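You operate a simulated robot arm through the tools that you are given. There is no shell and no other tool. Be economical: measure what you need, move in short steps, check, and stop when the job is done.

You are at the controls of a simulated robot arm. One attempt, no reset.

TASK
Press the rice in the blue beaker flat, lid it and rack it.
Fine: use the white press and put it back; the blue beaker lid; it goes in the cup rack. Set down upright: white press, what you pick out.

The check looks at the end state, three seconds after you hand in, the way a careful person would. Anything else that was tipped, shoved, dropped, spilled or broken makes it a failure. Lids that push on must go on centred and level and be pressed home; caps that screw on are set level and turned clockwise until they are tight.

THE ROBOT
A 7-joint arm with a two-finger parallel gripper, fixed in place. Base frame: the origin is at the foot of the arm, x ahead of it, y to its left, z up. Readings come in m, rad, newtons and seconds.
With the tool pointing down near the work surface it reaches from about 0.22 to 0.58 m from the base axis. Its first joint turns from -1.152 to 1.152 rad. Payload 2.5 kg.
The TCP is the grasp point between the finger pads, 0.023 m short of the fingertips. In the tool frame z runs along the fingers and y along their closing line. Largest opening 0.094 m; finger width 0.038, thickness 0.01; the body of the gripper, 0.054 by 0.096 m, starts 0.039 m behind the TCP.
Orientation is that of the tool frame in the base frame, as a unit quaternion [w, x, y, z]. With the fingers straight down and closing along the base's y, the tool's x points along the base's -x, its y along +y and its z along -z.

THE INTERFACE
- The arm moves only by the tool nudge_tool. Its argument "motion" is a list of rows, each a list of 7 numbers: the shift along the tool's x, y, z in m, then the turn, a rotation vector about the tool's x, y, z in rad, then the finger opening in m, from 0 to 0.094. In form: [[x, y, z, wx, wy, wz, grip], ...]. A call has 1 to 12 rows; each row is the pose to reach, as a shift and turn from the pose commanded when the call began, along the tool's axes at that moment. Rows are played at 5 a second. More than 0.05 m and 0.15 rad between two rows, or a gripper value outside its range, and nothing of the call is played. A pose out of reach is approached as far as the arm can. The call stops where the force on the tool passes 70 N (or 10 N more than at its start, if that is more) or the arm is blocked; 0.2 s more then pass. The fingers move at their own pace (about 0.108 m/s each) and stop on an object; they squeeze with about 44 N. The grip force told is the motor's: it shows also when the fingers shut on nothing. Time passes only in rows, and 0.2 s behind the last, so rows that repeat a pose let the fingers close. The reply holds the time, the measured pose of the TCP, the force on the tool along the base axes, the opening and the grip force, in the units named above and with some noise, with the torque about the TCP (base axes, N m) and any sound that the robot's microphone picked up.
- Cameras (640 x 400 px; columns grow to the right, rows downward): "scene" is fixed at [0.0994, -0.4018, 0.5355]; the picture's right is [0.94, -0.35, 0.00], its down [-0.23, -0.62, -0.75] and it looks along [0.26, 0.70, -0.67] (base axes); focal length 216 px, centre (320, 200). "wrist" rides on the gripper at [0.086, 0.016, -0.075] in the tool frame; the picture's right is [-0.18, 0.98, 0.00], its down [-0.58, -0.11, -0.81] and it looks along [-0.79, -0.15, 0.59] (tool axes); focal length 243 px, centre (320, 200). There is no depth. A picture from a camera that has moved, and an enlarged one, comes with that camera's place and axes in the base frame and with its lens.
- camera(camera): a new picture of that camera. No time passes.
- zoom(camera, box): a new picture of the part [left, top, right, bottom] of that camera's present view, enlarged. No time passes.
- finish_job(): hands the job in; it is judged then, once.

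Go step by step. Nothing tells you positions but the pictures and the camera data: compare them with the known pose of the tool, close in by small moves and look again before you grip or let go. The budget is 120 turns and 76 pictures, counting those below and the enlarged ones. Unless the task says otherwise, let go and move clear before handing in, and close with one line.

The tools are called after ">>>" as a command line: name --pt "numbers of a row" for each row, then --argument value for the rest, lists and objects as JSON in quotes. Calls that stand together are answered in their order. nudge_tool: Moves the arm, as the interface text tells. Its arguments: {"type":"object","properties":{"motion":{"type":"array","items":{"type":"array","items":{"type":"number"}}}},"required":["motion"]} The other tools are called the same way: camera (camera) takes a picture; zoom (camera, box) takes an enlarged picture of a part of a camera's view; finish_job () hands the job in.

At the start:

```text
clock: 0.0
tcp_pos: [0.443, -0.0281, 0.3617]
tcp_rot: [0.0, 0.0, 1.0, 0.0]
contact_force: [-0.4, 0.3, 0.1]
moment: [0.0, 0.0, -0.03]
finger_gap: 0.094
grip_force: 0.2
```

scene: 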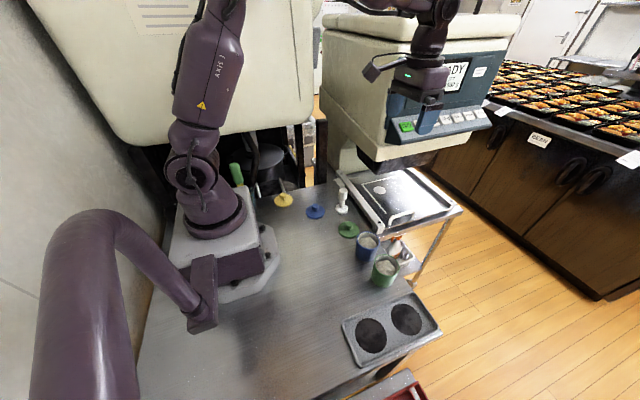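
wrist: 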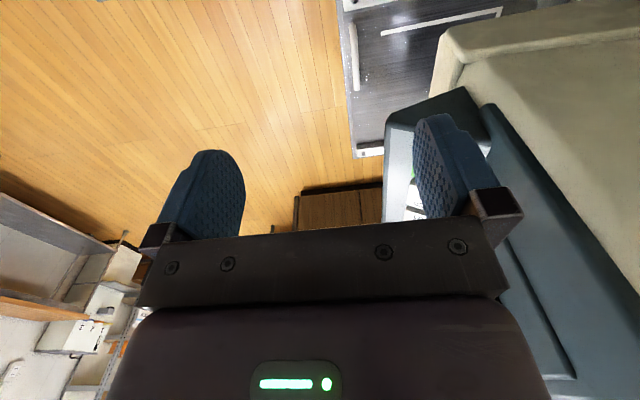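

I see two beakers (blue, green), lids with knobs, a white press and a two-hole rack. I'll enlarge the work area to measure it.

>>> zoom --camera "scene" --box '[220, 160, 420, 285]'

>>> zoom --camera "scene" --box '[320, 220, 460, 380]'

```text
3.20 times, centred on (320, 222) of scene
camera zoom: at [0.0994, -0.4018, 0.5355], right [0.94, -0.35, 0.0], down [-0.23, -0.62, -0.75], along [0.26, 0.7, -0.67], focal length 690 px, centre (320, 128)
```

zoom: 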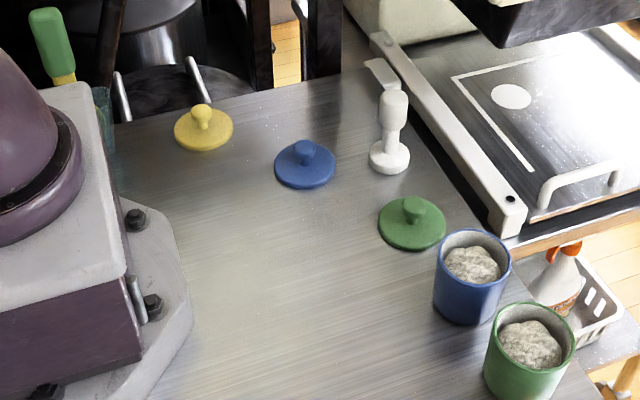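

```text
2.50 times, centred on (390, 300) of scene
camera zoom: at [0.0994, -0.4018, 0.5355], right [0.94, -0.35, 0.0], down [-0.23, -0.62, -0.75], along [0.26, 0.7, -0.67], focal length 539 px, centre (145, -50)
```

zoom: 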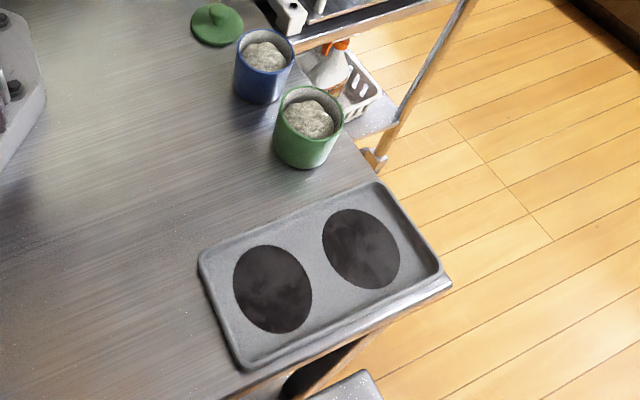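

Rough estimates, taking the table as z=0:
- Press at (0.36, 0.075)
- Blue lid at (0.27, 0.10)
- Blue beaker at (0.35, -0.10)
- Rack holes near (0.25, -0.30) and (0.34, -0.30)

I'll pull back to get a wrist view.

>>> nudge_tool --pt "0.035 0.012 0.016 0 0 0 0.094" --pt "0.07 0.024 0.032 0 0 0 0.094" --pt "0.105 0.036 0.048 0 0 0 0.094" --pt "0.14 0.048 0.064 0 0 0 0.094" --pt "0.173 0.058 0.08 0 0 0 0.094" --pt "0.173 0.058 0.08 0 0 0 0.094"

>>> camera --camera "wrist"

>>> camera --camera "scene"

```text
clock: 1.4
tcp_pos: [0.2698, 0.0311, 0.2819]
tcp_rot: [0.0, 0.0, 1.0, 0.0]
contact_force: [0.2, 0.4, -0.3]
moment: [0.02, -0.02, 0.0]
finger_gap: 0.0941
grip_force: 0.0
```

```text
71 pictures are left
camera wrist: at [0.1835, 0.0464, 0.3558], right [0.18, 0.98, 0.0], down [0.58, -0.11, 0.81], along [0.79, -0.15, -0.59], focal length 243 px, centre (320, 200)
```

wrist: 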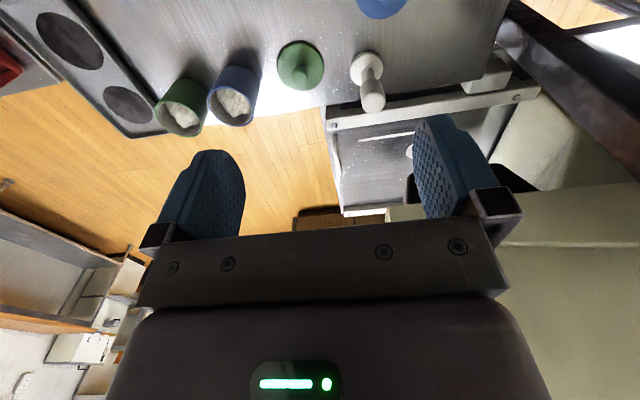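

```text
70 pictures are left
```

scene: 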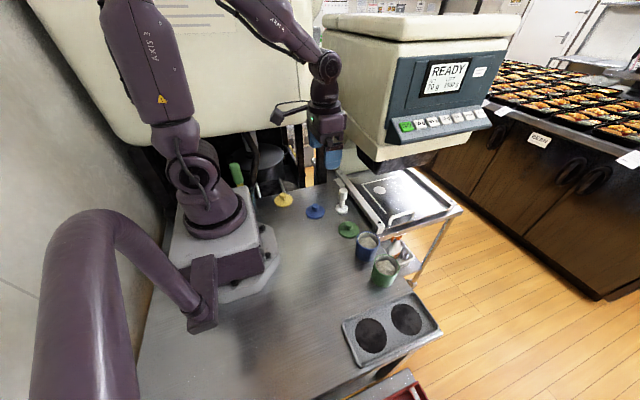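

>>> zoom --camera "wrist" --box '[260, 0, 440, 112]'

>>> zoom --camera "wrist" --box '[20, 0, 280, 162]'

```text
3.56 times, centred on (350, 56) of wrist
camera zoom: at [0.1835, 0.0464, 0.3558], right [0.18, 0.98, 0.0], down [0.58, -0.11, 0.81], along [0.79, -0.15, -0.59], focal length 863 px, centre (213, 712)
```

zoom: 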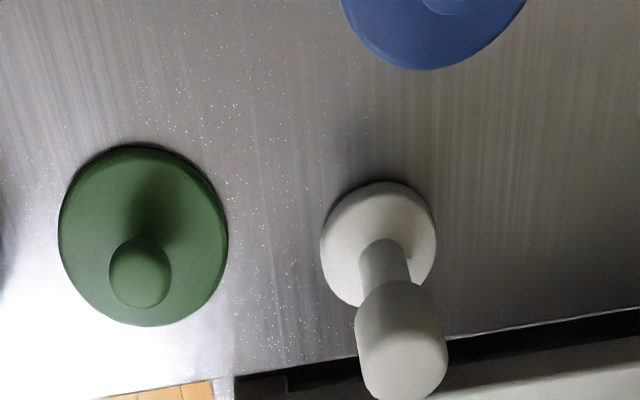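

```text
2.46 times, centred on (150, 81) of wrist
camera zoom: at [0.1835, 0.0464, 0.3558], right [0.18, 0.98, 0.0], down [0.58, -0.11, 0.81], along [0.79, -0.15, -0.59], focal length 597 px, centre (738, 493)
```

zoom: 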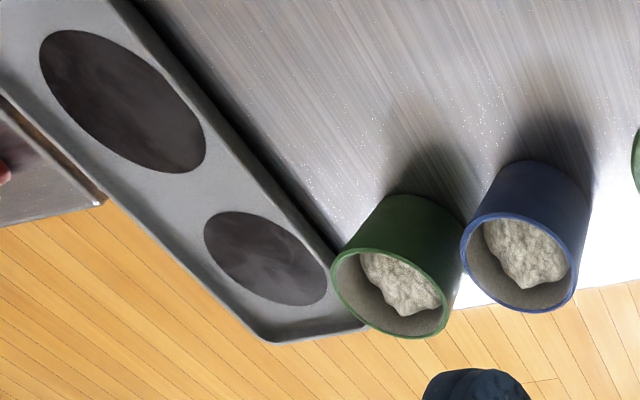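

>>> zoom --camera "scene" --box '[280, 60, 500, 240]'

>>> zoom --camera "wrist" --box '[320, 60, 640, 260]'

```text
2.22 times, centred on (390, 150) of scene
camera zoom: at [0.0994, -0.4018, 0.5355], right [0.94, -0.35, 0.0], down [-0.23, -0.62, -0.75], along [0.26, 0.7, -0.67], focal length 479 px, centre (164, 311)
```

zoom: 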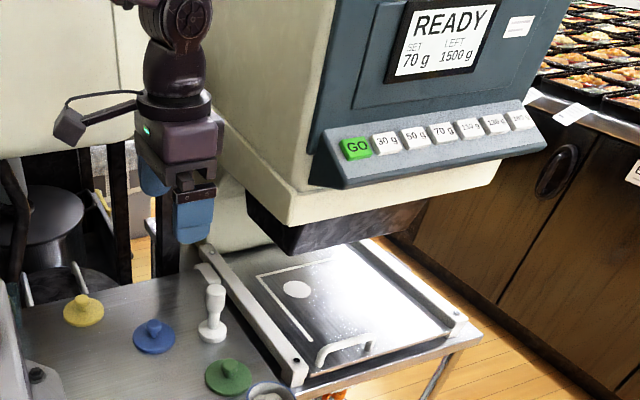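

```text
2.00 times, centred on (480, 160) of wrist
camera zoom: at [0.1835, 0.0464, 0.3558], right [0.18, 0.98, 0.0], down [0.58, -0.11, 0.81], along [0.79, -0.15, -0.59], focal length 485 px, centre (0, 280)
```

zoom: 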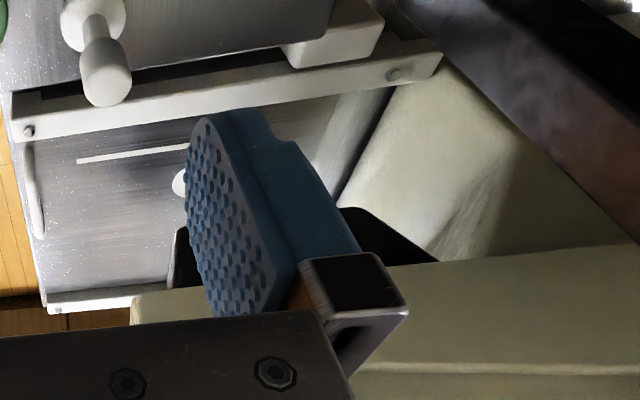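

The table is indeed at z≈0 and the two views agree. The press is at about (0.355, 0.078) with its handle top near 0.09. The machine starts only at x>0.46, so moving above the press is safe.

>>> nudge_tool --pt "-0.021 0.012 0.033 0 0 0 0.094" --pt "-0.042 0.024 0.066 0 0 0 0.094" --pt "-0.063 0.036 0.099 0 0 0 0.094" --pt "-0.085 0.047 0.132 0 0 0 0.094" --pt "-0.085 0.047 0.132 0 0 0 0.094"

>>> camera --camera "wrist"

>>> zoom --camera "scene" --box '[280, 100, 440, 240]'

```text
clock: 2.6
tcp_pos: [0.3533, 0.0778, 0.1501]
tcp_rot: [0.0, -0.001, 1.0, 0.0]
contact_force: [0.0, 0.7, 0.4]
moment: [0.01, 0.01, 0.02]
finger_gap: 0.0941
grip_force: 0.0
```

```text
65 pictures are left
camera wrist: at [0.2678, 0.0926, 0.2239], right [0.18, 0.98, 0.0], down [0.58, -0.11, 0.81], along [0.79, -0.15, -0.59], focal length 243 px, centre (320, 200)
```

wrist: 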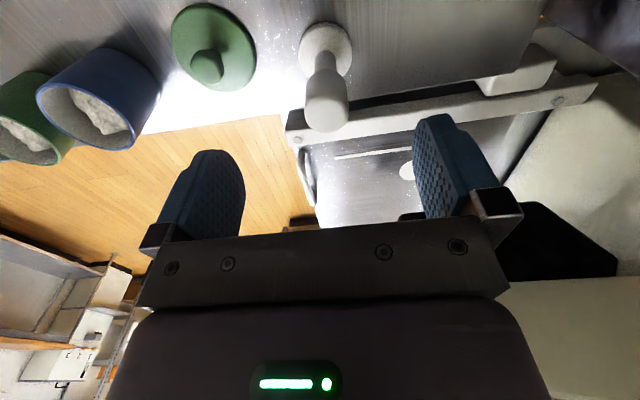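

```text
2.86 times, centred on (360, 170) of scene
camera zoom: at [0.0994, -0.4018, 0.5355], right [0.94, -0.35, 0.0], down [-0.23, -0.62, -0.75], along [0.26, 0.7, -0.67], focal length 616 px, centre (206, 286)
```

zoom: 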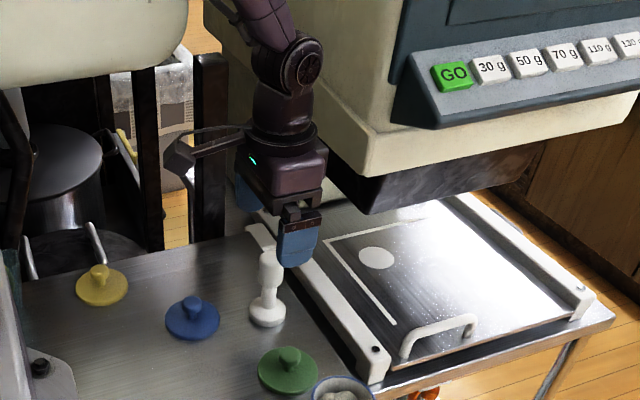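

The press is between the fingers and about 2 mm to +y. I'll lower and grip its handle.

>>> nudge_tool --pt "0.001 0.0025 0.03 0 0 0 0.094" --pt "0.001 0.0025 0.055 0 0 0 0.094" --pt "0.001 0.0025 0.077 0 0 0 0.094" --pt "0.001 0.0025 0.077 0 0 0 0.06"

>>> camera --camera "wrist"

```text
clock: 3.6
tcp_pos: [0.3548, 0.0797, 0.0733]
tcp_rot: [0.0, 0.0, 1.0, 0.0]
contact_force: [0.1, -0.8, -0.2]
moment: [0.01, 0.02, 0.0]
finger_gap: 0.0602
grip_force: 0.0
```

```text
63 pictures are left
camera wrist: at [0.2681, 0.0956, 0.1467], right [0.18, 0.98, 0.0], down [0.58, -0.11, 0.81], along [0.79, -0.15, -0.59], focal length 243 px, centre (320, 200)
```

wrist: 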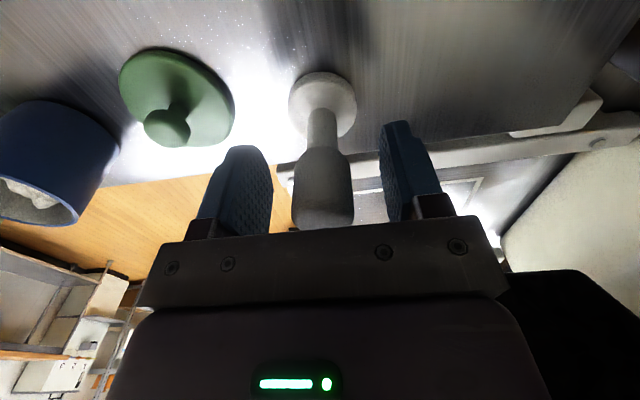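

The handle is centred between the pads, so I'll close and lift a little.

>>> nudge_tool --pt "0 0 0 0 0 0 0.03" --pt "0 0 0 0 0 0 0.0" --pt "0 0 0 0 0 0 0.0" --pt "0 0 -0.03 0 0 0 0.0" --pt "0 0 -0.06 0 0 0 0.0" --pt "0 0 -0.08 0 0 0 0.0"

>>> camera --camera "wrist"

```text
clock: 5.0
tcp_pos: [0.3547, 0.0789, 0.1521]
tcp_rot: [-0.001, 0.0, 1.0, 0.0]
contact_force: [1.1, 1.1, -1.6]
moment: [-0.02, 0.03, 0.01]
finger_gap: 0.0283
grip_force: 44.3
```

```text
62 pictures are left
camera wrist: at [0.2679, 0.0946, 0.2266], right [0.18, 0.98, 0.0], down [0.58, -0.11, 0.81], along [0.79, -0.15, -0.59], focal length 243 px, centre (320, 200)
```

wrist: 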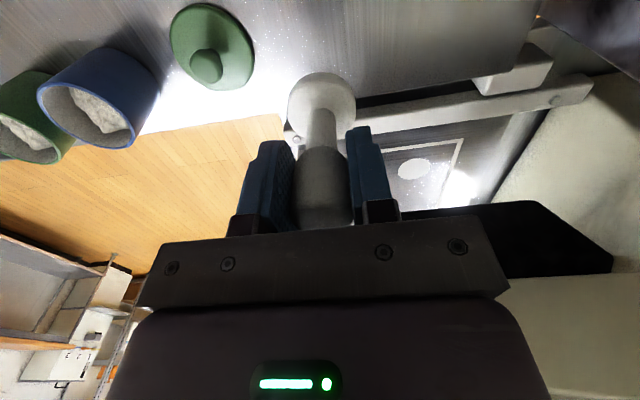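

The press is held firmly. I triangulate the blue beaker at about (0.348, -0.107) with its rim at z≈0.06, so I'll carry the press above it.

>>> nudge_tool --pt "0.001 -0.02 -0.013 0 0 0 0" --pt "0.002 -0.055 -0.013 0 0 0 0" --pt "0.004 -0.09 -0.013 0 0 0 0" --pt "0.005 -0.125 -0.013 0 0 0 0" --pt "0.006 -0.16 -0.013 0 0 0 0" --pt "0.007 -0.186 -0.013 0 0 0 0" --pt "0.007 -0.186 -0.013 0 0 0 0"

>>> camera --camera "wrist"

>>> zoom --camera "scene" --box '[300, 160, 460, 300]'

```text
clock: 6.6
tcp_pos: [0.3477, -0.1075, 0.1674]
tcp_rot: [0.0, 0.001, 1.0, 0.0]
contact_force: [0.7, -0.1, -2.0]
moment: [-0.01, 0.01, -0.01]
finger_gap: 0.028
grip_force: 44.2
```

```text
61 pictures are left
camera wrist: at [0.2611, -0.0921, 0.2409], right [0.18, 0.98, 0.0], down [0.58, -0.11, 0.81], along [0.79, -0.15, -0.59], focal length 243 px, centre (320, 200)
```

wrist: 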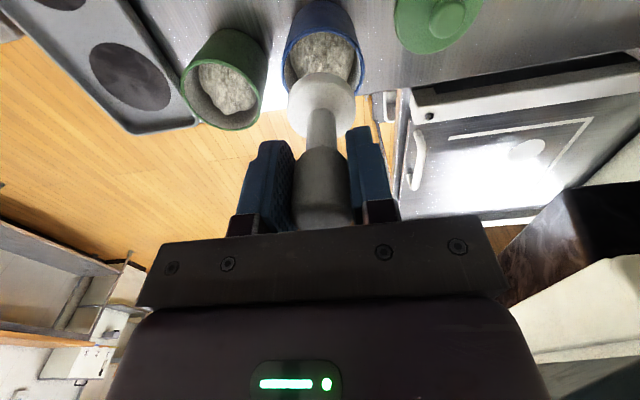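

```text
2.86 times, centred on (380, 230) of scene
camera zoom: at [0.0994, -0.4018, 0.5355], right [0.94, -0.35, 0.0], down [-0.23, -0.62, -0.75], along [0.26, 0.7, -0.67], focal length 616 px, centre (149, 114)
```

zoom: 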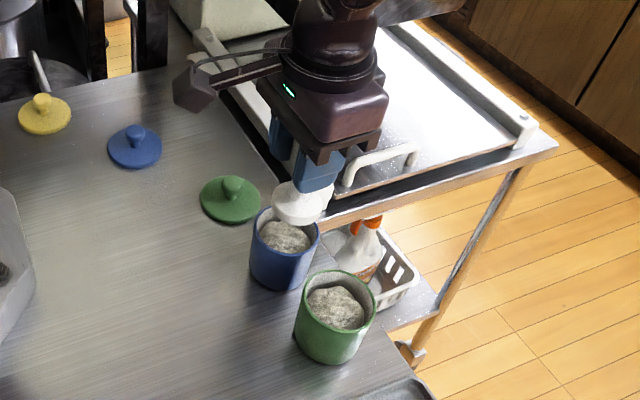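

>>> zoom --camera "wrist" --box '[240, 0, 400, 140]'

```text
2.86 times, centred on (320, 70) of wrist
camera zoom: at [0.2611, -0.0921, 0.2409], right [0.18, 0.98, 0.0], down [0.58, -0.11, 0.81], along [0.79, -0.15, -0.59], focal length 693 px, centre (320, 571)
```

zoom: 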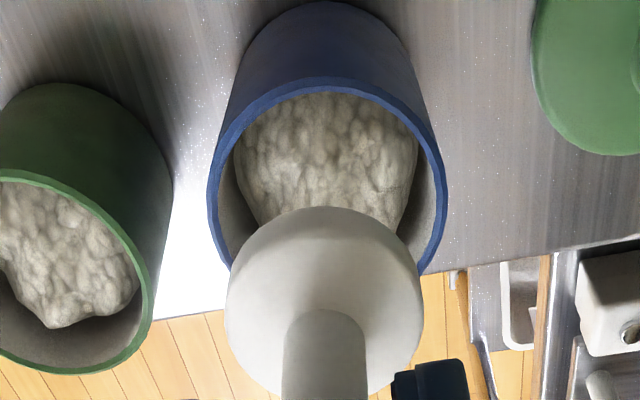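

Viewed from above, the disc sits about 4–5 mm too far in +x. I'll correct that and come down to just above the rim.

>>> nudge_tool --pt "0.005 0 0.01 0 0 0 0" --pt "0.005 0 0.025 0 0 0 0" --pt "0.005 0 0.025 0 0 0 0"

>>> zoom --camera "wrist" --box '[240, 0, 400, 140]'

>>> zoom --camera "scene" --box '[330, 200, 410, 270]'

```text
clock: 7.4
tcp_pos: [0.3421, -0.1067, 0.141]
tcp_rot: [0.0, 0.001, 1.0, 0.0]
contact_force: [0.7, 0.6, -1.0]
moment: [-0.04, 0.02, 0.0]
finger_gap: 0.0283
grip_force: 44.1
```

```text
2.86 times, centred on (320, 70) of wrist
camera zoom: at [0.2557, -0.0915, 0.2151], right [0.18, 0.98, 0.0], down [0.58, -0.11, 0.81], along [0.79, -0.15, -0.59], focal length 693 px, centre (320, 571)
```

zoom: 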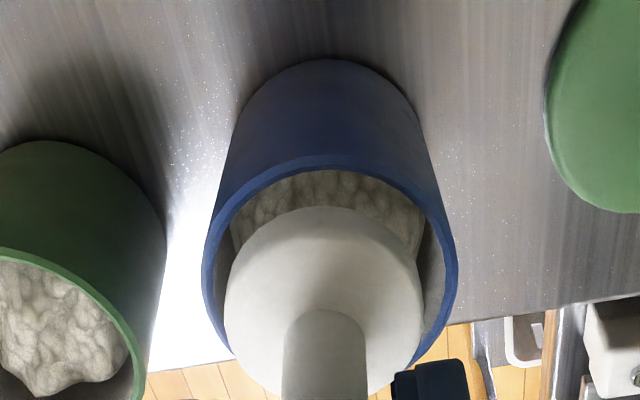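

```text
5.71 times, centred on (370, 235) of scene
camera zoom: at [0.0994, -0.4018, 0.5355], right [0.94, -0.35, 0.0], down [-0.23, -0.62, -0.75], along [0.26, 0.7, -0.67], focal length 1232 px, centre (34, 0)
```

zoom: 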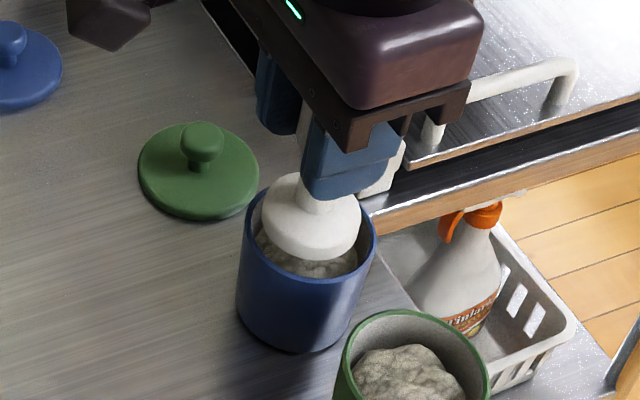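

The disc is now inside the rim outline within about 1 mm. I'll descend slowly onto the rice.

>>> nudge_tool --pt "-0.0007 0.001 0.006 0 0 0 0" --pt "-0.0007 0.001 0.012 0 0 0 0" --pt "-0.0007 0.001 0.018 0 0 0 0" --pt "-0.0007 0.001 0.022 0 0 0 0" --pt "-0.0007 0.001 0.025 0 0 0 0"

>>> zoom --camera "wrist" --box '[240, 0, 400, 140]'

```text
clock: 8.6
tcp_pos: [0.3422, -0.1064, 0.1159]
tcp_rot: [0.0, 0.0, 1.0, 0.001]
contact_force: [-0.2, 1.0, 1.4]
moment: [-0.02, -0.04, -0.01]
finger_gap: 0.0281
grip_force: 43.9
```

```text
2.86 times, centred on (320, 70) of wrist
camera zoom: at [0.2562, -0.09, 0.1897], right [0.18, 0.98, 0.0], down [0.58, -0.11, 0.81], along [0.79, -0.15, -0.59], focal length 693 px, centre (320, 571)
```

zoom: 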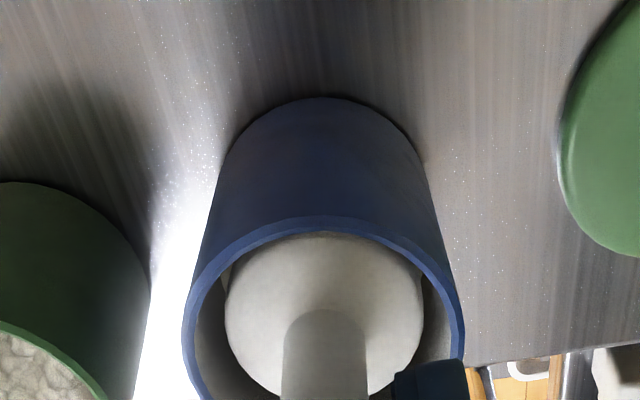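

The disc is inside the beaker and just starting to touch the rice. I'll keep pressing in small steps and watch the force.

>>> nudge_tool --pt "0 0 0.003 0 0 0 0" --pt "0 0 0.006 0 0 0 0" --pt "0 0 0.008 0 0 0 0"

```text
clock: 9.4
tcp_pos: [0.3428, -0.1054, 0.1077]
tcp_rot: [0.0, 0.0, 1.0, 0.0]
contact_force: [0.7, 0.5, 2.7]
moment: [-0.01, -0.01, 0.02]
finger_gap: 0.0281
grip_force: 44.4
```

>>> nudge_tool --pt "0 0 0.002 0 0 0 0" --pt "0 0 0.004 0 0 0 0" --pt "0 0 0.006 0 0 0 0"

>>> zoom --camera "wrist" --box '[240, 40, 400, 180]'

```text
clock: 10.2
tcp_pos: [0.3427, -0.1049, 0.1025]
tcp_rot: [0.001, 0.0, 1.0, 0.0]
contact_force: [0.3, 0.3, 11.8]
moment: [-0.03, -0.09, 0.0]
finger_gap: 0.0284
grip_force: 44.0
```

```text
2.86 times, centred on (320, 110) of wrist
camera zoom: at [0.2563, -0.0897, 0.1761], right [0.18, 0.98, 0.0], down [0.58, -0.11, 0.81], along [0.79, -0.15, -0.59], focal length 693 px, centre (320, 457)
```

zoom: 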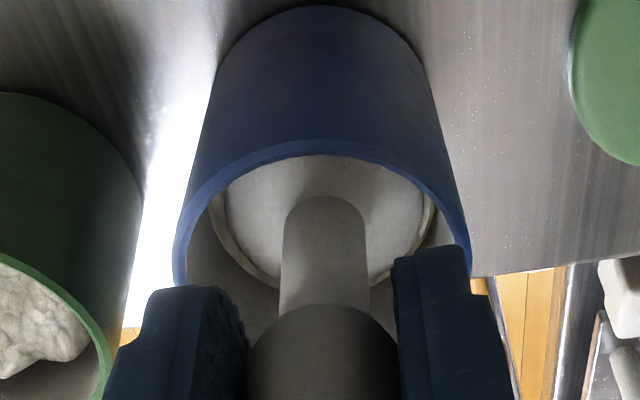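

Force is rising and the rice shows level around the disc. I'll press a little firmer.

>>> nudge_tool --pt "0 0 0.0015 0 0 0 0" --pt "0 0 0.003 0 0 0 0" --pt "0 0 0.003 0 0 0 0"

```text
clock: 11.0
tcp_pos: [0.3426, -0.1053, 0.0978]
tcp_rot: [0.001, 0.0, 1.0, 0.0]
contact_force: [-0.4, 0.1, 17.0]
moment: [-0.01, -0.05, 0.01]
finger_gap: 0.0282
grip_force: 43.8
```

>>> nudge_tool --pt "0 0 0.0015 0 0 0 0" --pt "0 0 0.003 0 0 0 0" --pt "0 0 0.003 0 0 0 0"

>>> zoom --camera "wrist" --box '[240, 40, 400, 180]'

```text
clock: 11.8
tcp_pos: [0.3416, -0.1052, 0.0953]
tcp_rot: [0.002, 0.0, 1.0, 0.0]
contact_force: [-0.3, 0.1, 21.6]
moment: [-0.02, -0.1, -0.04]
finger_gap: 0.0283
grip_force: 44.3
```

```text
2.86 times, centred on (320, 110) of wrist
camera zoom: at [0.2563, -0.0898, 0.1699], right [0.18, 0.98, 0.0], down [0.58, -0.11, 0.81], along [0.79, -0.15, -0.59], focal length 693 px, centre (320, 457)
```

zoom: 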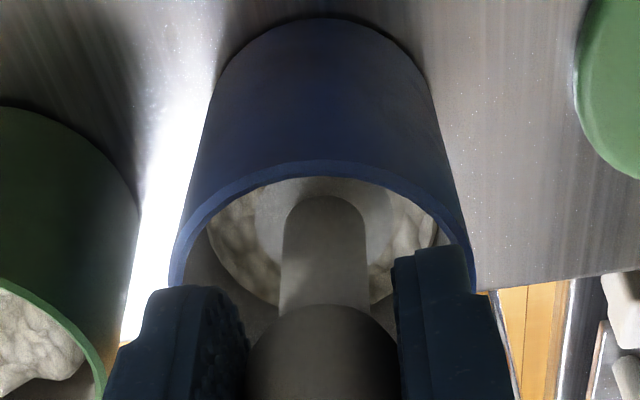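

The disc has sunk well down, so I'll lift it straight up to inspect the rice.

>>> nudge_tool --pt "0 0 -0.01 0 0 0 0" --pt "0 0 -0.03 0 0 0 0" --pt "0 0 -0.055 0 0 0 0" --pt "0 0 -0.085 0 0 0 0" --pt "0 0 -0.085 0 0 0 0"

>>> zoom --camera "wrist" --box '[240, 0, 400, 100]'

>>> zoom --camera "scene" --box '[340, 220, 400, 270]'

```text
clock: 13.0
tcp_pos: [0.3422, -0.1049, 0.18]
tcp_rot: [0.0, 0.0, 1.0, 0.0]
contact_force: [-0.4, -0.9, -1.3]
moment: [0.0, 0.0, 0.02]
finger_gap: 0.0281
grip_force: 44.4
```

```text
4.00 times, centred on (320, 50) of wrist
camera zoom: at [0.2561, -0.0895, 0.2545], right [0.18, 0.98, 0.0], down [0.58, -0.11, 0.81], along [0.79, -0.15, -0.59], focal length 970 px, centre (320, 800)
```

zoom: 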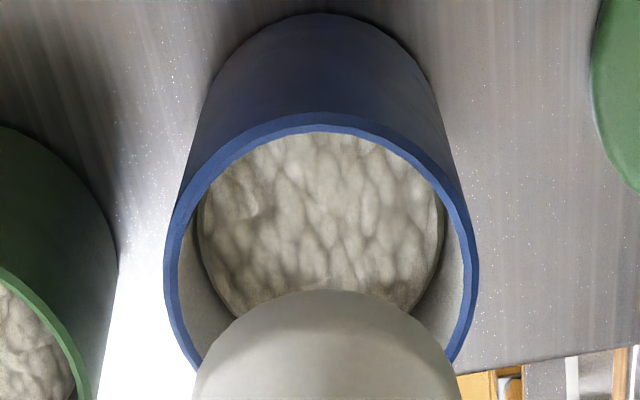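

```text
8.00 times, centred on (370, 245) of scene
camera zoom: at [0.0994, -0.4018, 0.5355], right [0.94, -0.35, 0.0], down [-0.23, -0.62, -0.75], along [0.26, 0.7, -0.67], focal length 1725 px, centre (-80, -160)
```

zoom: 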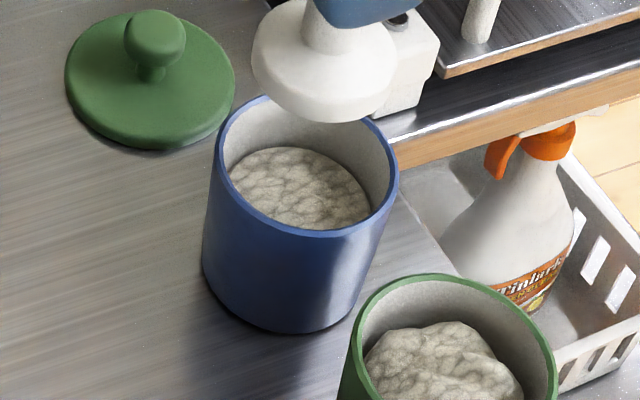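

The rice now looks like a nearly level bed. I'll press once more, a bit firmer, to be sure it's flat.

>>> nudge_tool --pt "0 0 0.03 0 0 0 0" --pt "0 0 0.055 0 0 0 0" --pt "0 0 0.075 0 0 0 0" --pt "0 0 0.083 0 0 0 0" --pt "0 0 0.087 0 0 0 0" --pt "0 0 0.089 0 0 0 0" --pt "0 0 0.089 0 0 0 0"

```text
clock: 14.6
tcp_pos: [0.342, -0.1064, 0.0927]
tcp_rot: [0.001, 0.0, 1.0, 0.0]
contact_force: [-1.6, -0.5, 26.4]
moment: [0.0, -0.15, 0.01]
finger_gap: 0.0282
grip_force: 44.3
```

>>> nudge_tool --pt "0 0 0.002 0 0 0 0" --pt "0 0 0.002 0 0 0 0"

>>> zoom --camera "wrist" --box '[240, 40, 400, 180]'

```text
clock: 15.2
tcp_pos: [0.3426, -0.1061, 0.0902]
tcp_rot: [0.001, 0.0, 1.0, 0.0]
contact_force: [0.7, -0.2, 29.1]
moment: [0.03, -0.13, 0.01]
finger_gap: 0.0281
grip_force: 44.4
```

```text
2.86 times, centred on (320, 110) of wrist
camera zoom: at [0.2564, -0.0897, 0.1641], right [0.18, 0.98, 0.0], down [0.58, -0.11, 0.81], along [0.79, -0.15, -0.59], focal length 693 px, centre (320, 457)
```

zoom: 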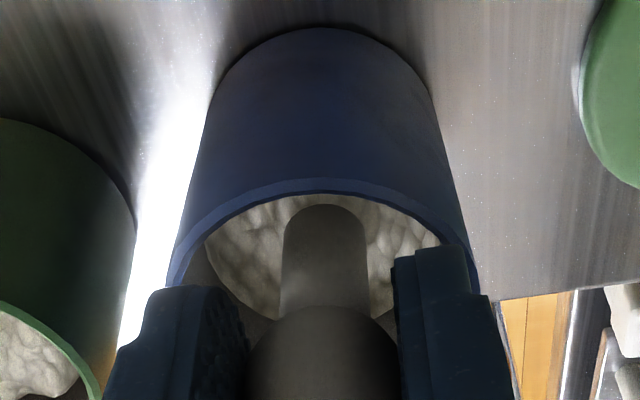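

The rice shape isn't yielding any further. I'll lift out and check it.

>>> nudge_tool --pt "0 0 -0.01 0 0 0 0" --pt "0 0 -0.03 0 0 0 0" --pt "0 0 -0.055 0 0 0 0" --pt "0 0 -0.085 0 0 0 0" --pt "0 0 -0.085 0 0 0 0"

>>> zoom --camera "scene" --box '[340, 220, 400, 270]'

```text
clock: 16.4
tcp_pos: [0.3421, -0.1062, 0.1758]
tcp_rot: [-0.001, -0.001, 1.0, 0.0]
contact_force: [-0.1, -1.0, -1.0]
moment: [0.03, 0.03, -0.06]
finger_gap: 0.0283
grip_force: 44.0
```

```text
8.00 times, centred on (370, 245) of scene
camera zoom: at [0.0994, -0.4018, 0.5355], right [0.94, -0.35, 0.0], down [-0.23, -0.62, -0.75], along [0.26, 0.7, -0.67], focal length 1725 px, centre (-80, -160)
```

zoom: 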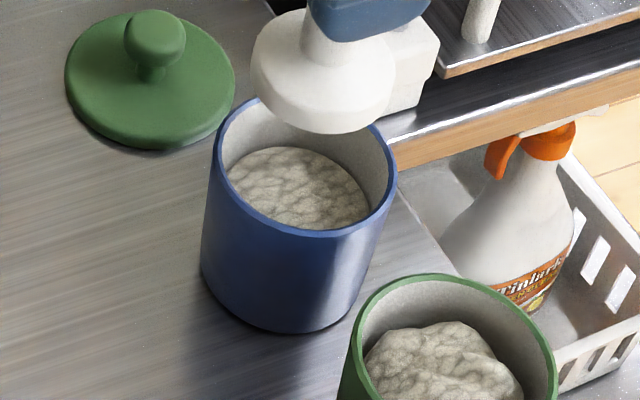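

The rice is unchanged and flat now. I'll carry the press back to its spot at (0.355, 0.079).

>>> nudge_tool --pt "-0.002 0.03 0 0 0 0 0" --pt "-0.004 0.065 0 0 0 0 0" --pt "-0.007 0.1 0 0 0 0 0" --pt "-0.009 0.135 0.0 0 0 0 0" --pt "-0.0126 0.17 0.0 0 0 0 0" --pt "-0.0126 0.1855 0.02 0 0 0 0" --pt "-0.0126 0.1855 0.06 0 0 0 0" --pt "-0.0126 0.1855 0.09 0 0 0 0" --pt "-0.0126 0.1855 0.097 0 0 0 0"

>>> zoom --camera "wrist" --box '[240, 40, 400, 180]'

```text
clock: 18.4
tcp_pos: [0.3552, 0.0803, 0.0775]
tcp_rot: [0.0, 0.0, 1.0, 0.0]
contact_force: [-0.2, -0.2, -2.1]
moment: [0.02, -0.02, 0.03]
finger_gap: 0.0281
grip_force: 44.4
```

```text
2.86 times, centred on (320, 110) of wrist
camera zoom: at [0.2687, 0.0952, 0.1514], right [0.18, 0.98, 0.0], down [0.58, -0.11, 0.81], along [0.79, -0.15, -0.59], focal length 693 px, centre (320, 457)
```

zoom: 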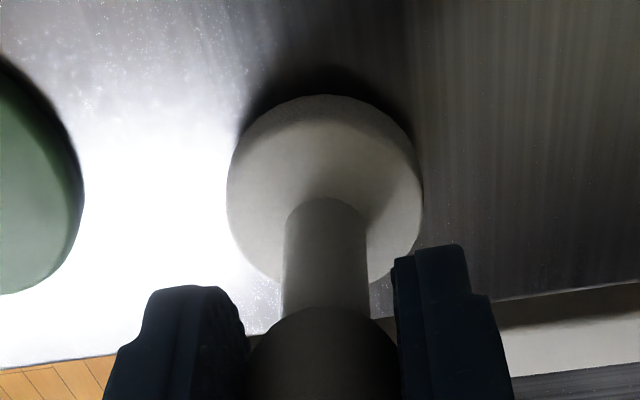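

Almost down. I'll lower by small steps until the force shows contact.

>>> nudge_tool --pt "0 0 0.001 0 0 0 0" --pt "0 0 0.002 0 0 0 0" --pt "0 0 0.003 0 0 0 0" --pt "0 0 0.004 0 0 0 0"

```text
clock: 19.4
tcp_pos: [0.355, 0.0803, 0.0732]
tcp_rot: [0.0, 0.0, 1.0, 0.0]
contact_force: [-0.2, 0.7, -1.8]
moment: [-0.02, -0.03, -0.03]
finger_gap: 0.0279
grip_force: 43.9
```

>>> nudge_tool --pt "0 0 0.0005 0 0 0 0" --pt "0 0 0.001 0 0 0 0" --pt "0 0 0.0015 0 0 0 0" --pt "0 0 0.0015 0 0 0 0"

```text
clock: 20.4
tcp_pos: [0.3551, 0.0807, 0.0722]
tcp_rot: [0.0, 0.0, 1.0, 0.0]
contact_force: [0.4, 0.1, 0.6]
moment: [-0.06, -0.04, -0.03]
finger_gap: 0.0283
grip_force: 43.8
```

>>> nudge_tool --pt "0 0 0.0006 0 0 0 0" --pt "0 0 0.0006 0 0 0 0"

```text
clock: 21.0
tcp_pos: [0.3559, 0.0791, 0.0722]
tcp_rot: [0.0, 0.0, 1.0, 0.001]
contact_force: [-6.4, -2.1, 24.3]
moment: [0.02, 0.21, -0.01]
finger_gap: 0.0283
grip_force: 43.9
```

The press is on the table. I'll ease off slightly, open, and rise clear.

>>> nudge_tool --pt "0 0 -0.0007 0 0 0 0" --pt "0 0 -0.0007 0 0 0 0.035" --pt "0 0 -0.0007 0 0 0 0.07" --pt "0 0 -0.0007 0 0 0 0.07" --pt "0 0 -0.03 0 0 0 0.07" --pt "0 0 -0.07 0 0 0 0.07" --pt "0 0 -0.07 0 0 0 0.07"

>>> camera --camera "wrist"

```text
clock: 22.6
tcp_pos: [0.355, 0.0808, 0.1419]
tcp_rot: [0.0, 0.0, 1.0, 0.001]
contact_force: [0.5, 0.0, 0.3]
moment: [-0.08, 0.05, 0.01]
finger_gap: 0.0703
grip_force: 0.0
```

```text
48 pictures are left
camera wrist: at [0.2689, 0.0967, 0.2164], right [0.18, 0.98, 0.0], down [0.58, -0.11, 0.81], along [0.79, -0.15, -0.59], focal length 243 px, centre (320, 200)
```

wrist: 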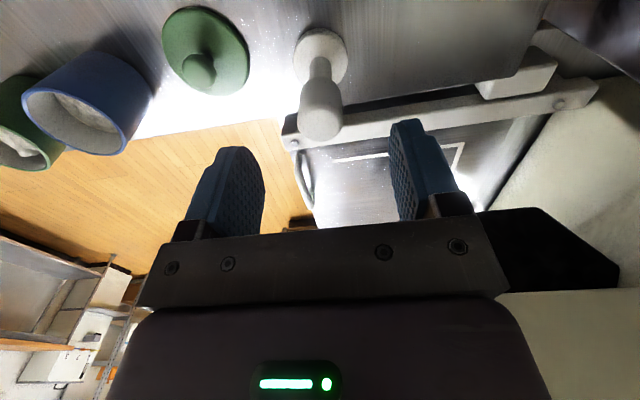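

The press stands upright. Next I'll go above the blue lid at about (0.267, 0.096).

>>> nudge_tool --pt "0.0 0.0 -0.02 0 0 0 0.07" --pt "0.03 0.005 -0.02 0 0 0 0.07" --pt "0.06 0.01 -0.02 0 0 0 0.07" --pt "0.088 0.016 -0.01 0 0 0 0.07" --pt "0.088 0.016 0.03 0 0 0 0.07" --pt "0.088 0.016 0.03 0 0 0 0.07"

>>> camera --camera "wrist"

>>> zoom --camera "scene" --box '[270, 160, 370, 250]'

```text
clock: 24.0
tcp_pos: [0.2675, 0.0963, 0.1119]
tcp_rot: [0.0, 0.0, 1.0, 0.0]
contact_force: [-0.8, -0.1, -0.7]
moment: [0.04, 0.02, -0.04]
finger_gap: 0.0702
grip_force: 0.1
```

```text
47 pictures are left
camera wrist: at [0.1806, 0.1119, 0.1862], right [0.18, 0.98, 0.0], down [0.58, -0.11, 0.81], along [0.79, -0.15, -0.59], focal length 243 px, centre (320, 200)
```

wrist: 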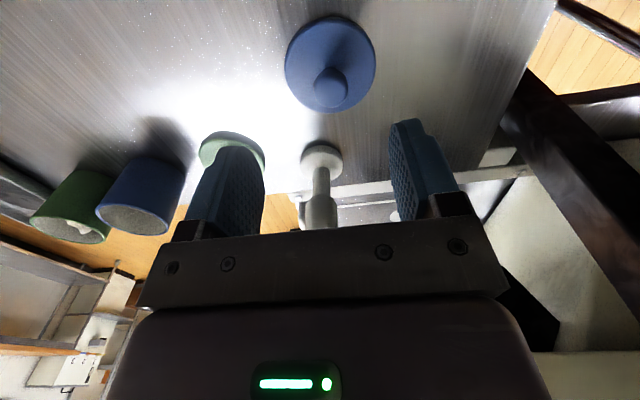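

```text
4.44 times, centred on (320, 205) of scene
camera zoom: at [0.0994, -0.4018, 0.5355], right [0.94, -0.35, 0.0], down [-0.23, -0.62, -0.75], along [0.26, 0.7, -0.67], focal length 958 px, centre (320, 178)
```

zoom: 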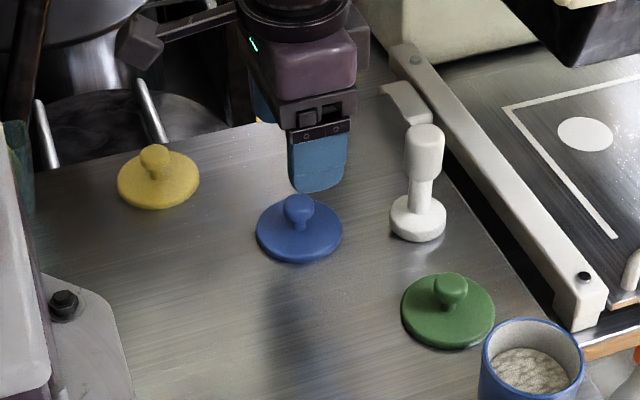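

The lid centre reads about (0.263, 0.103) with the knob top near z≈0.037. I'll shift by a few millimetres, lower to 0.065, and look again.

>>> nudge_tool --pt "0.003 0.006 0.02 0 0 0 0.07" --pt "0.003 0.006 0.047 0 0 0 0.07" --pt "0.003 0.006 0.047 0 0 0 0.07"

>>> camera --camera "wrist"

```text
clock: 24.8
tcp_pos: [0.2626, 0.1016, 0.0644]
tcp_rot: [0.0, 0.0, 1.0, 0.0]
contact_force: [-0.2, 0.1, -0.2]
moment: [0.01, 0.0, -0.04]
finger_gap: 0.07
grip_force: 0.1
```

```text
45 pictures are left
camera wrist: at [0.1773, 0.1183, 0.1387], right [0.18, 0.98, 0.0], down [0.58, -0.11, 0.81], along [0.79, -0.15, -0.59], focal length 243 px, centre (320, 200)
```

wrist: 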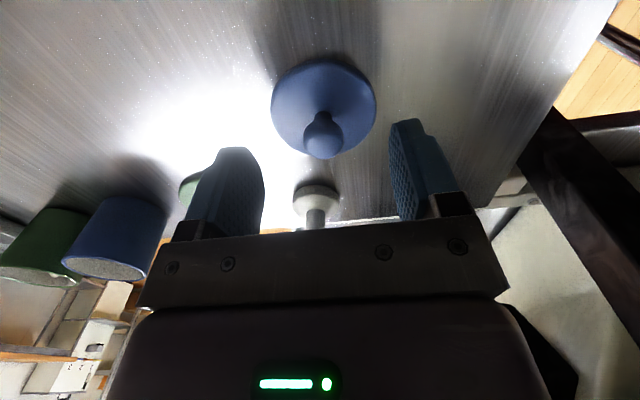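

The knob is centred between the fingers. I'll lower around it at z≈0.036 and check before closing.

>>> nudge_tool --pt "0 0.001 0.01 0 0 0 0.045" --pt "0 0.001 0.022 0 0 0 0.045" --pt "0 0.001 0.028 0 0 0 0.045"

>>> camera --camera "wrist"

>>> zoom --camera "scene" --box '[280, 170, 360, 240]'

```text
clock: 25.6
tcp_pos: [0.265, 0.1029, 0.0372]
tcp_rot: [-0.001, 0.0, 1.0, 0.0]
contact_force: [-0.3, -0.9, -1.1]
moment: [0.02, 0.0, 0.01]
finger_gap: 0.0449
grip_force: 0.1
```

```text
44 pictures are left
camera wrist: at [0.1776, 0.119, 0.1109], right [0.18, 0.98, 0.0], down [0.58, -0.11, 0.81], along [0.79, -0.15, -0.59], focal length 243 px, centre (320, 200)
```

wrist: 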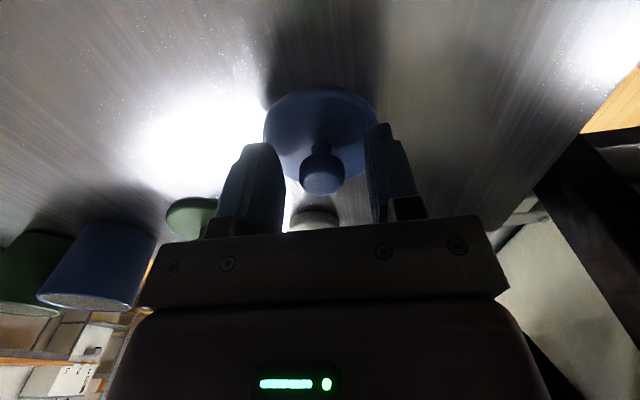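

```text
5.71 times, centred on (320, 205) of scene
camera zoom: at [0.0994, -0.4018, 0.5355], right [0.94, -0.35, 0.0], down [-0.23, -0.62, -0.75], along [0.26, 0.7, -0.67], focal length 1232 px, centre (320, 171)
```

zoom: 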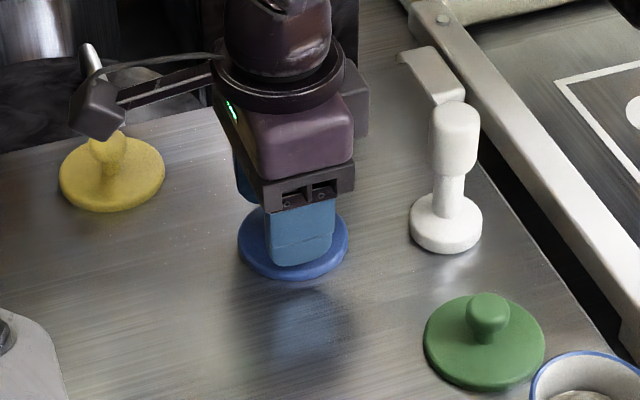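

The knob is at TCP height. I'll close on it and lift.

>>> nudge_tool --pt "0 0 0.002 0 0 0 0.03" --pt "0 0 0.002 0 0 0 0.0" --pt "0 0 0.002 0 0 0 0.0" --pt "0 0 -0.02 0 0 0 0.0" --pt "0 0 -0.06 0 0 0 0.0" --pt "0 0 -0.1 0 0 0 0.0" --pt "0 0 -0.1 0 0 0 0.0"

>>> camera --camera "wrist"

>>> zoom --camera "scene" --box '[280, 130, 360, 200]'

```text
clock: 27.2
tcp_pos: [0.2648, 0.1024, 0.1375]
tcp_rot: [0.0, 0.001, 1.0, 0.0]
contact_force: [-0.6, -0.5, -0.1]
moment: [0.01, 0.0, 0.0]
finger_gap: 0.0211
grip_force: 44.2
```

```text
42 pictures are left
camera wrist: at [0.1777, 0.1178, 0.2115], right [0.18, 0.98, 0.0], down [0.58, -0.11, 0.81], along [0.79, -0.15, -0.59], focal length 243 px, centre (320, 200)
```

wrist: 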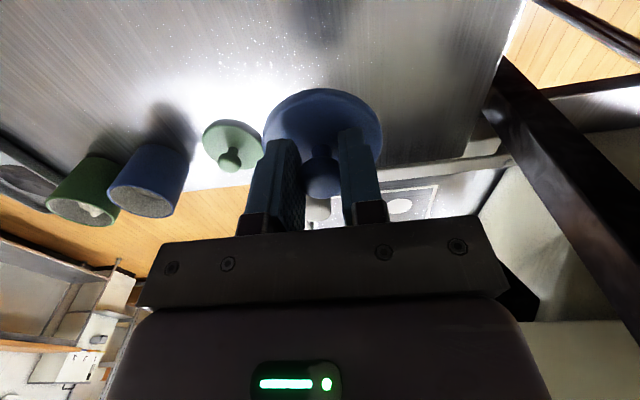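

```text
5.71 times, centred on (320, 165) of scene
camera zoom: at [0.0994, -0.4018, 0.5355], right [0.94, -0.35, 0.0], down [-0.23, -0.62, -0.75], along [0.26, 0.7, -0.67], focal length 1232 px, centre (320, 400)
```

zoom: 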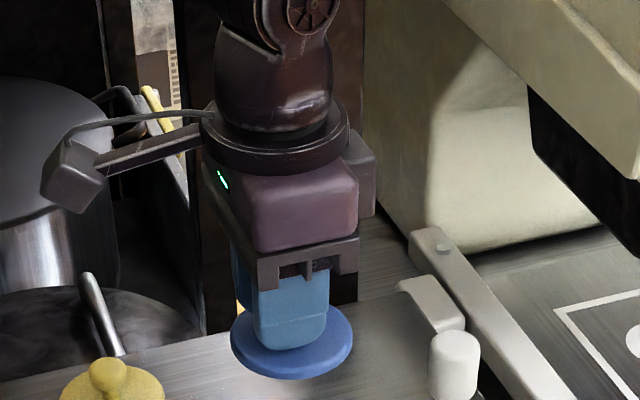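

The lid is held level. I'll carry it over the blue beaker, clear of everything.

>>> nudge_tool --pt "0.0 -0.02 -0.0125 0 0 0 0" --pt "-0.008 -0.06 -0.0125 0 0 0 0" --pt "-0.025 -0.095 -0.0125 0 0 0 0" --pt "-0.04 -0.125 -0.0125 0 0 0 0" --pt "-0.055 -0.155 -0.0125 0 0 0 0" --pt "-0.07 -0.185 -0.0125 0 0 0 0" --pt "-0.082 -0.209 -0.0125 0 0 0 0" --pt "-0.082 -0.209 0.0125 0 0 0 0" --pt "-0.082 -0.209 0.0125 0 0 0 0"

>>> zoom --camera "wrist" --box '[240, 20, 400, 160]'

>>> zoom --camera "scene" --box '[330, 190, 420, 270]'

```text
clock: 29.2
tcp_pos: [0.3469, -0.1061, 0.1241]
tcp_rot: [0.0, 0.001, 1.0, -0.001]
contact_force: [0.0, 0.2, 1.0]
moment: [0.01, 0.02, 0.0]
finger_gap: 0.0214
grip_force: 43.6
```

```text
2.86 times, centred on (320, 90) of wrist
camera zoom: at [0.2605, -0.0913, 0.1981], right [0.18, 0.98, 0.0], down [0.58, -0.11, 0.81], along [0.79, -0.15, -0.59], focal length 693 px, centre (320, 514)
```

zoom: 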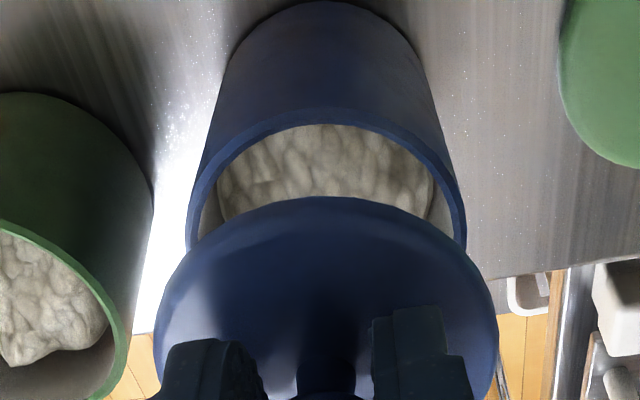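

```text
5.00 times, centred on (375, 230) of scene
camera zoom: at [0.0994, -0.4018, 0.5355], right [0.94, -0.35, 0.0], down [-0.23, -0.62, -0.75], along [0.26, 0.7, -0.67], focal length 1078 px, centre (45, 50)
```

zoom: 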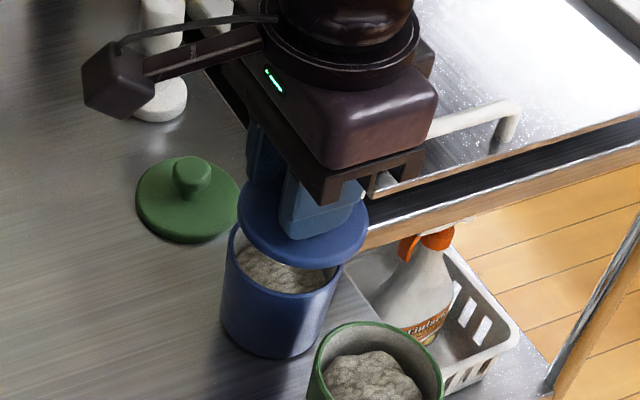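

>>> zoom --camera "scene" --box '[345, 220, 393, 250]'

```text
13.33 times, centred on (369, 235) of scene
camera zoom: at [0.0994, -0.4018, 0.5355], right [0.94, -0.35, 0.0], down [-0.23, -0.62, -0.75], along [0.26, 0.7, -0.67], focal length 2875 px, centre (-333, -267)
```

zoom: 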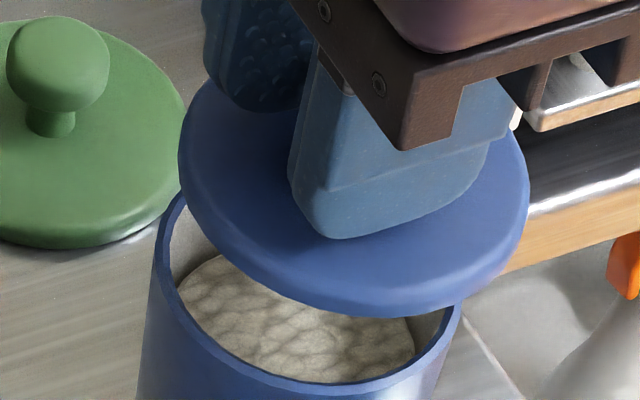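

The lid is aligned in y, but combining both views it sits about 4.5 mm too far in +x. I'll correct that and lower to about 10 mm above the rim for a finer check.

>>> nudge_tool --pt "0.0045 0 0.008 0 0 0 0" --pt "0.0045 0 0.016 0 0 0 0" --pt "0.0045 0 0.016 0 0 0 0"

>>> zoom --camera "scene" --box '[345, 220, 393, 250]'

>>> zoom --camera "wrist" --box '[240, 20, 400, 160]'

```text
clock: 30.0
tcp_pos: [0.3422, -0.1063, 0.1088]
tcp_rot: [0.0, 0.0, 1.0, 0.0]
contact_force: [0.5, 0.1, 0.4]
moment: [0.0, -0.01, 0.0]
finger_gap: 0.0211
grip_force: 44.3
```

```text
13.33 times, centred on (369, 235) of scene
camera zoom: at [0.0994, -0.4018, 0.5355], right [0.94, -0.35, 0.0], down [-0.23, -0.62, -0.75], along [0.26, 0.7, -0.67], focal length 2875 px, centre (-333, -267)
```

zoom: 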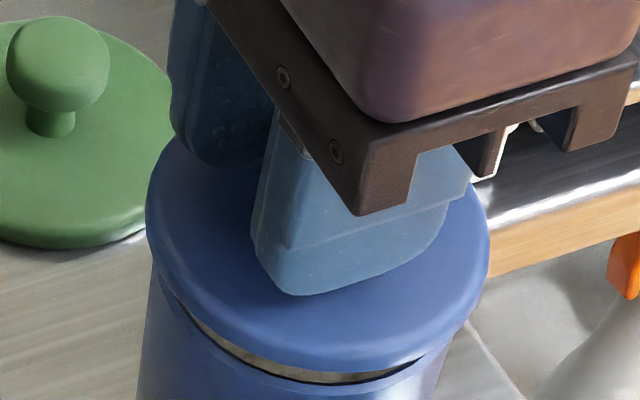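

```text
2.86 times, centred on (320, 90) of wrist
camera zoom: at [0.2557, -0.0905, 0.1821], right [0.18, 0.98, 0.0], down [0.58, -0.11, 0.81], along [0.79, -0.15, -0.59], focal length 693 px, centre (320, 514)
```

zoom: 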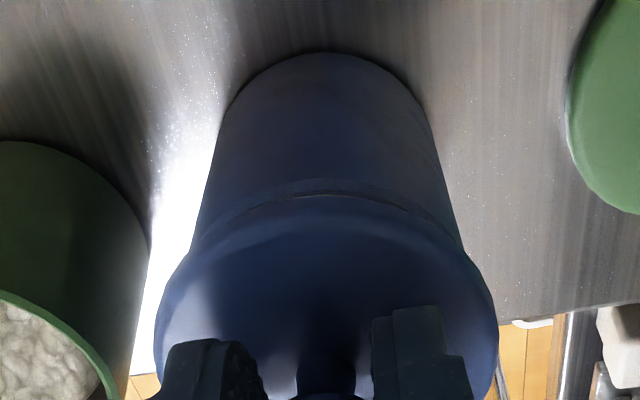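

Both views agree to about 1 mm. I'll lower onto the rim slowly.

>>> nudge_tool --pt "0 0 0.004 0 0 0 0" --pt "0 0 0.008 0 0 0 0" --pt "0 0 0.01 0 0 0 0" --pt "0 0 0.012 0 0 0 0"

>>> zoom --camera "scene" --box '[345, 230, 393, 260]'

```text
clock: 31.0
tcp_pos: [0.342, -0.1059, 0.0978]
tcp_rot: [0.001, 0.0, 1.0, 0.0]
contact_force: [-6.4, 2.9, 35.3]
moment: [0.2, 0.47, 0.1]
finger_gap: 0.0213
grip_force: 43.6
heard: snap
```

```text
13.33 times, centred on (369, 245) of scene
camera zoom: at [0.0993, -0.4018, 0.5355], right [0.94, -0.35, 0.0], down [-0.23, -0.62, -0.75], along [0.26, 0.7, -0.67], focal length 2875 px, centre (-333, -400)
```

zoom: 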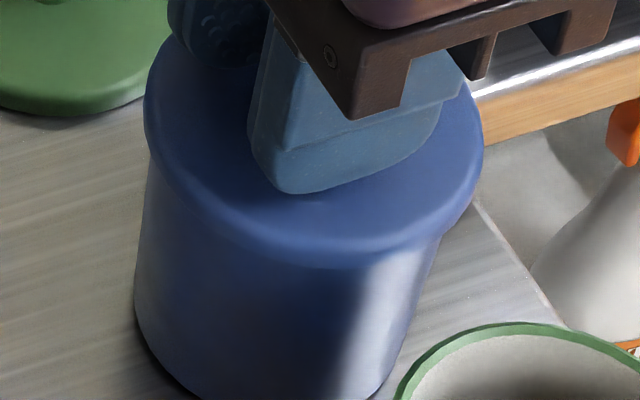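

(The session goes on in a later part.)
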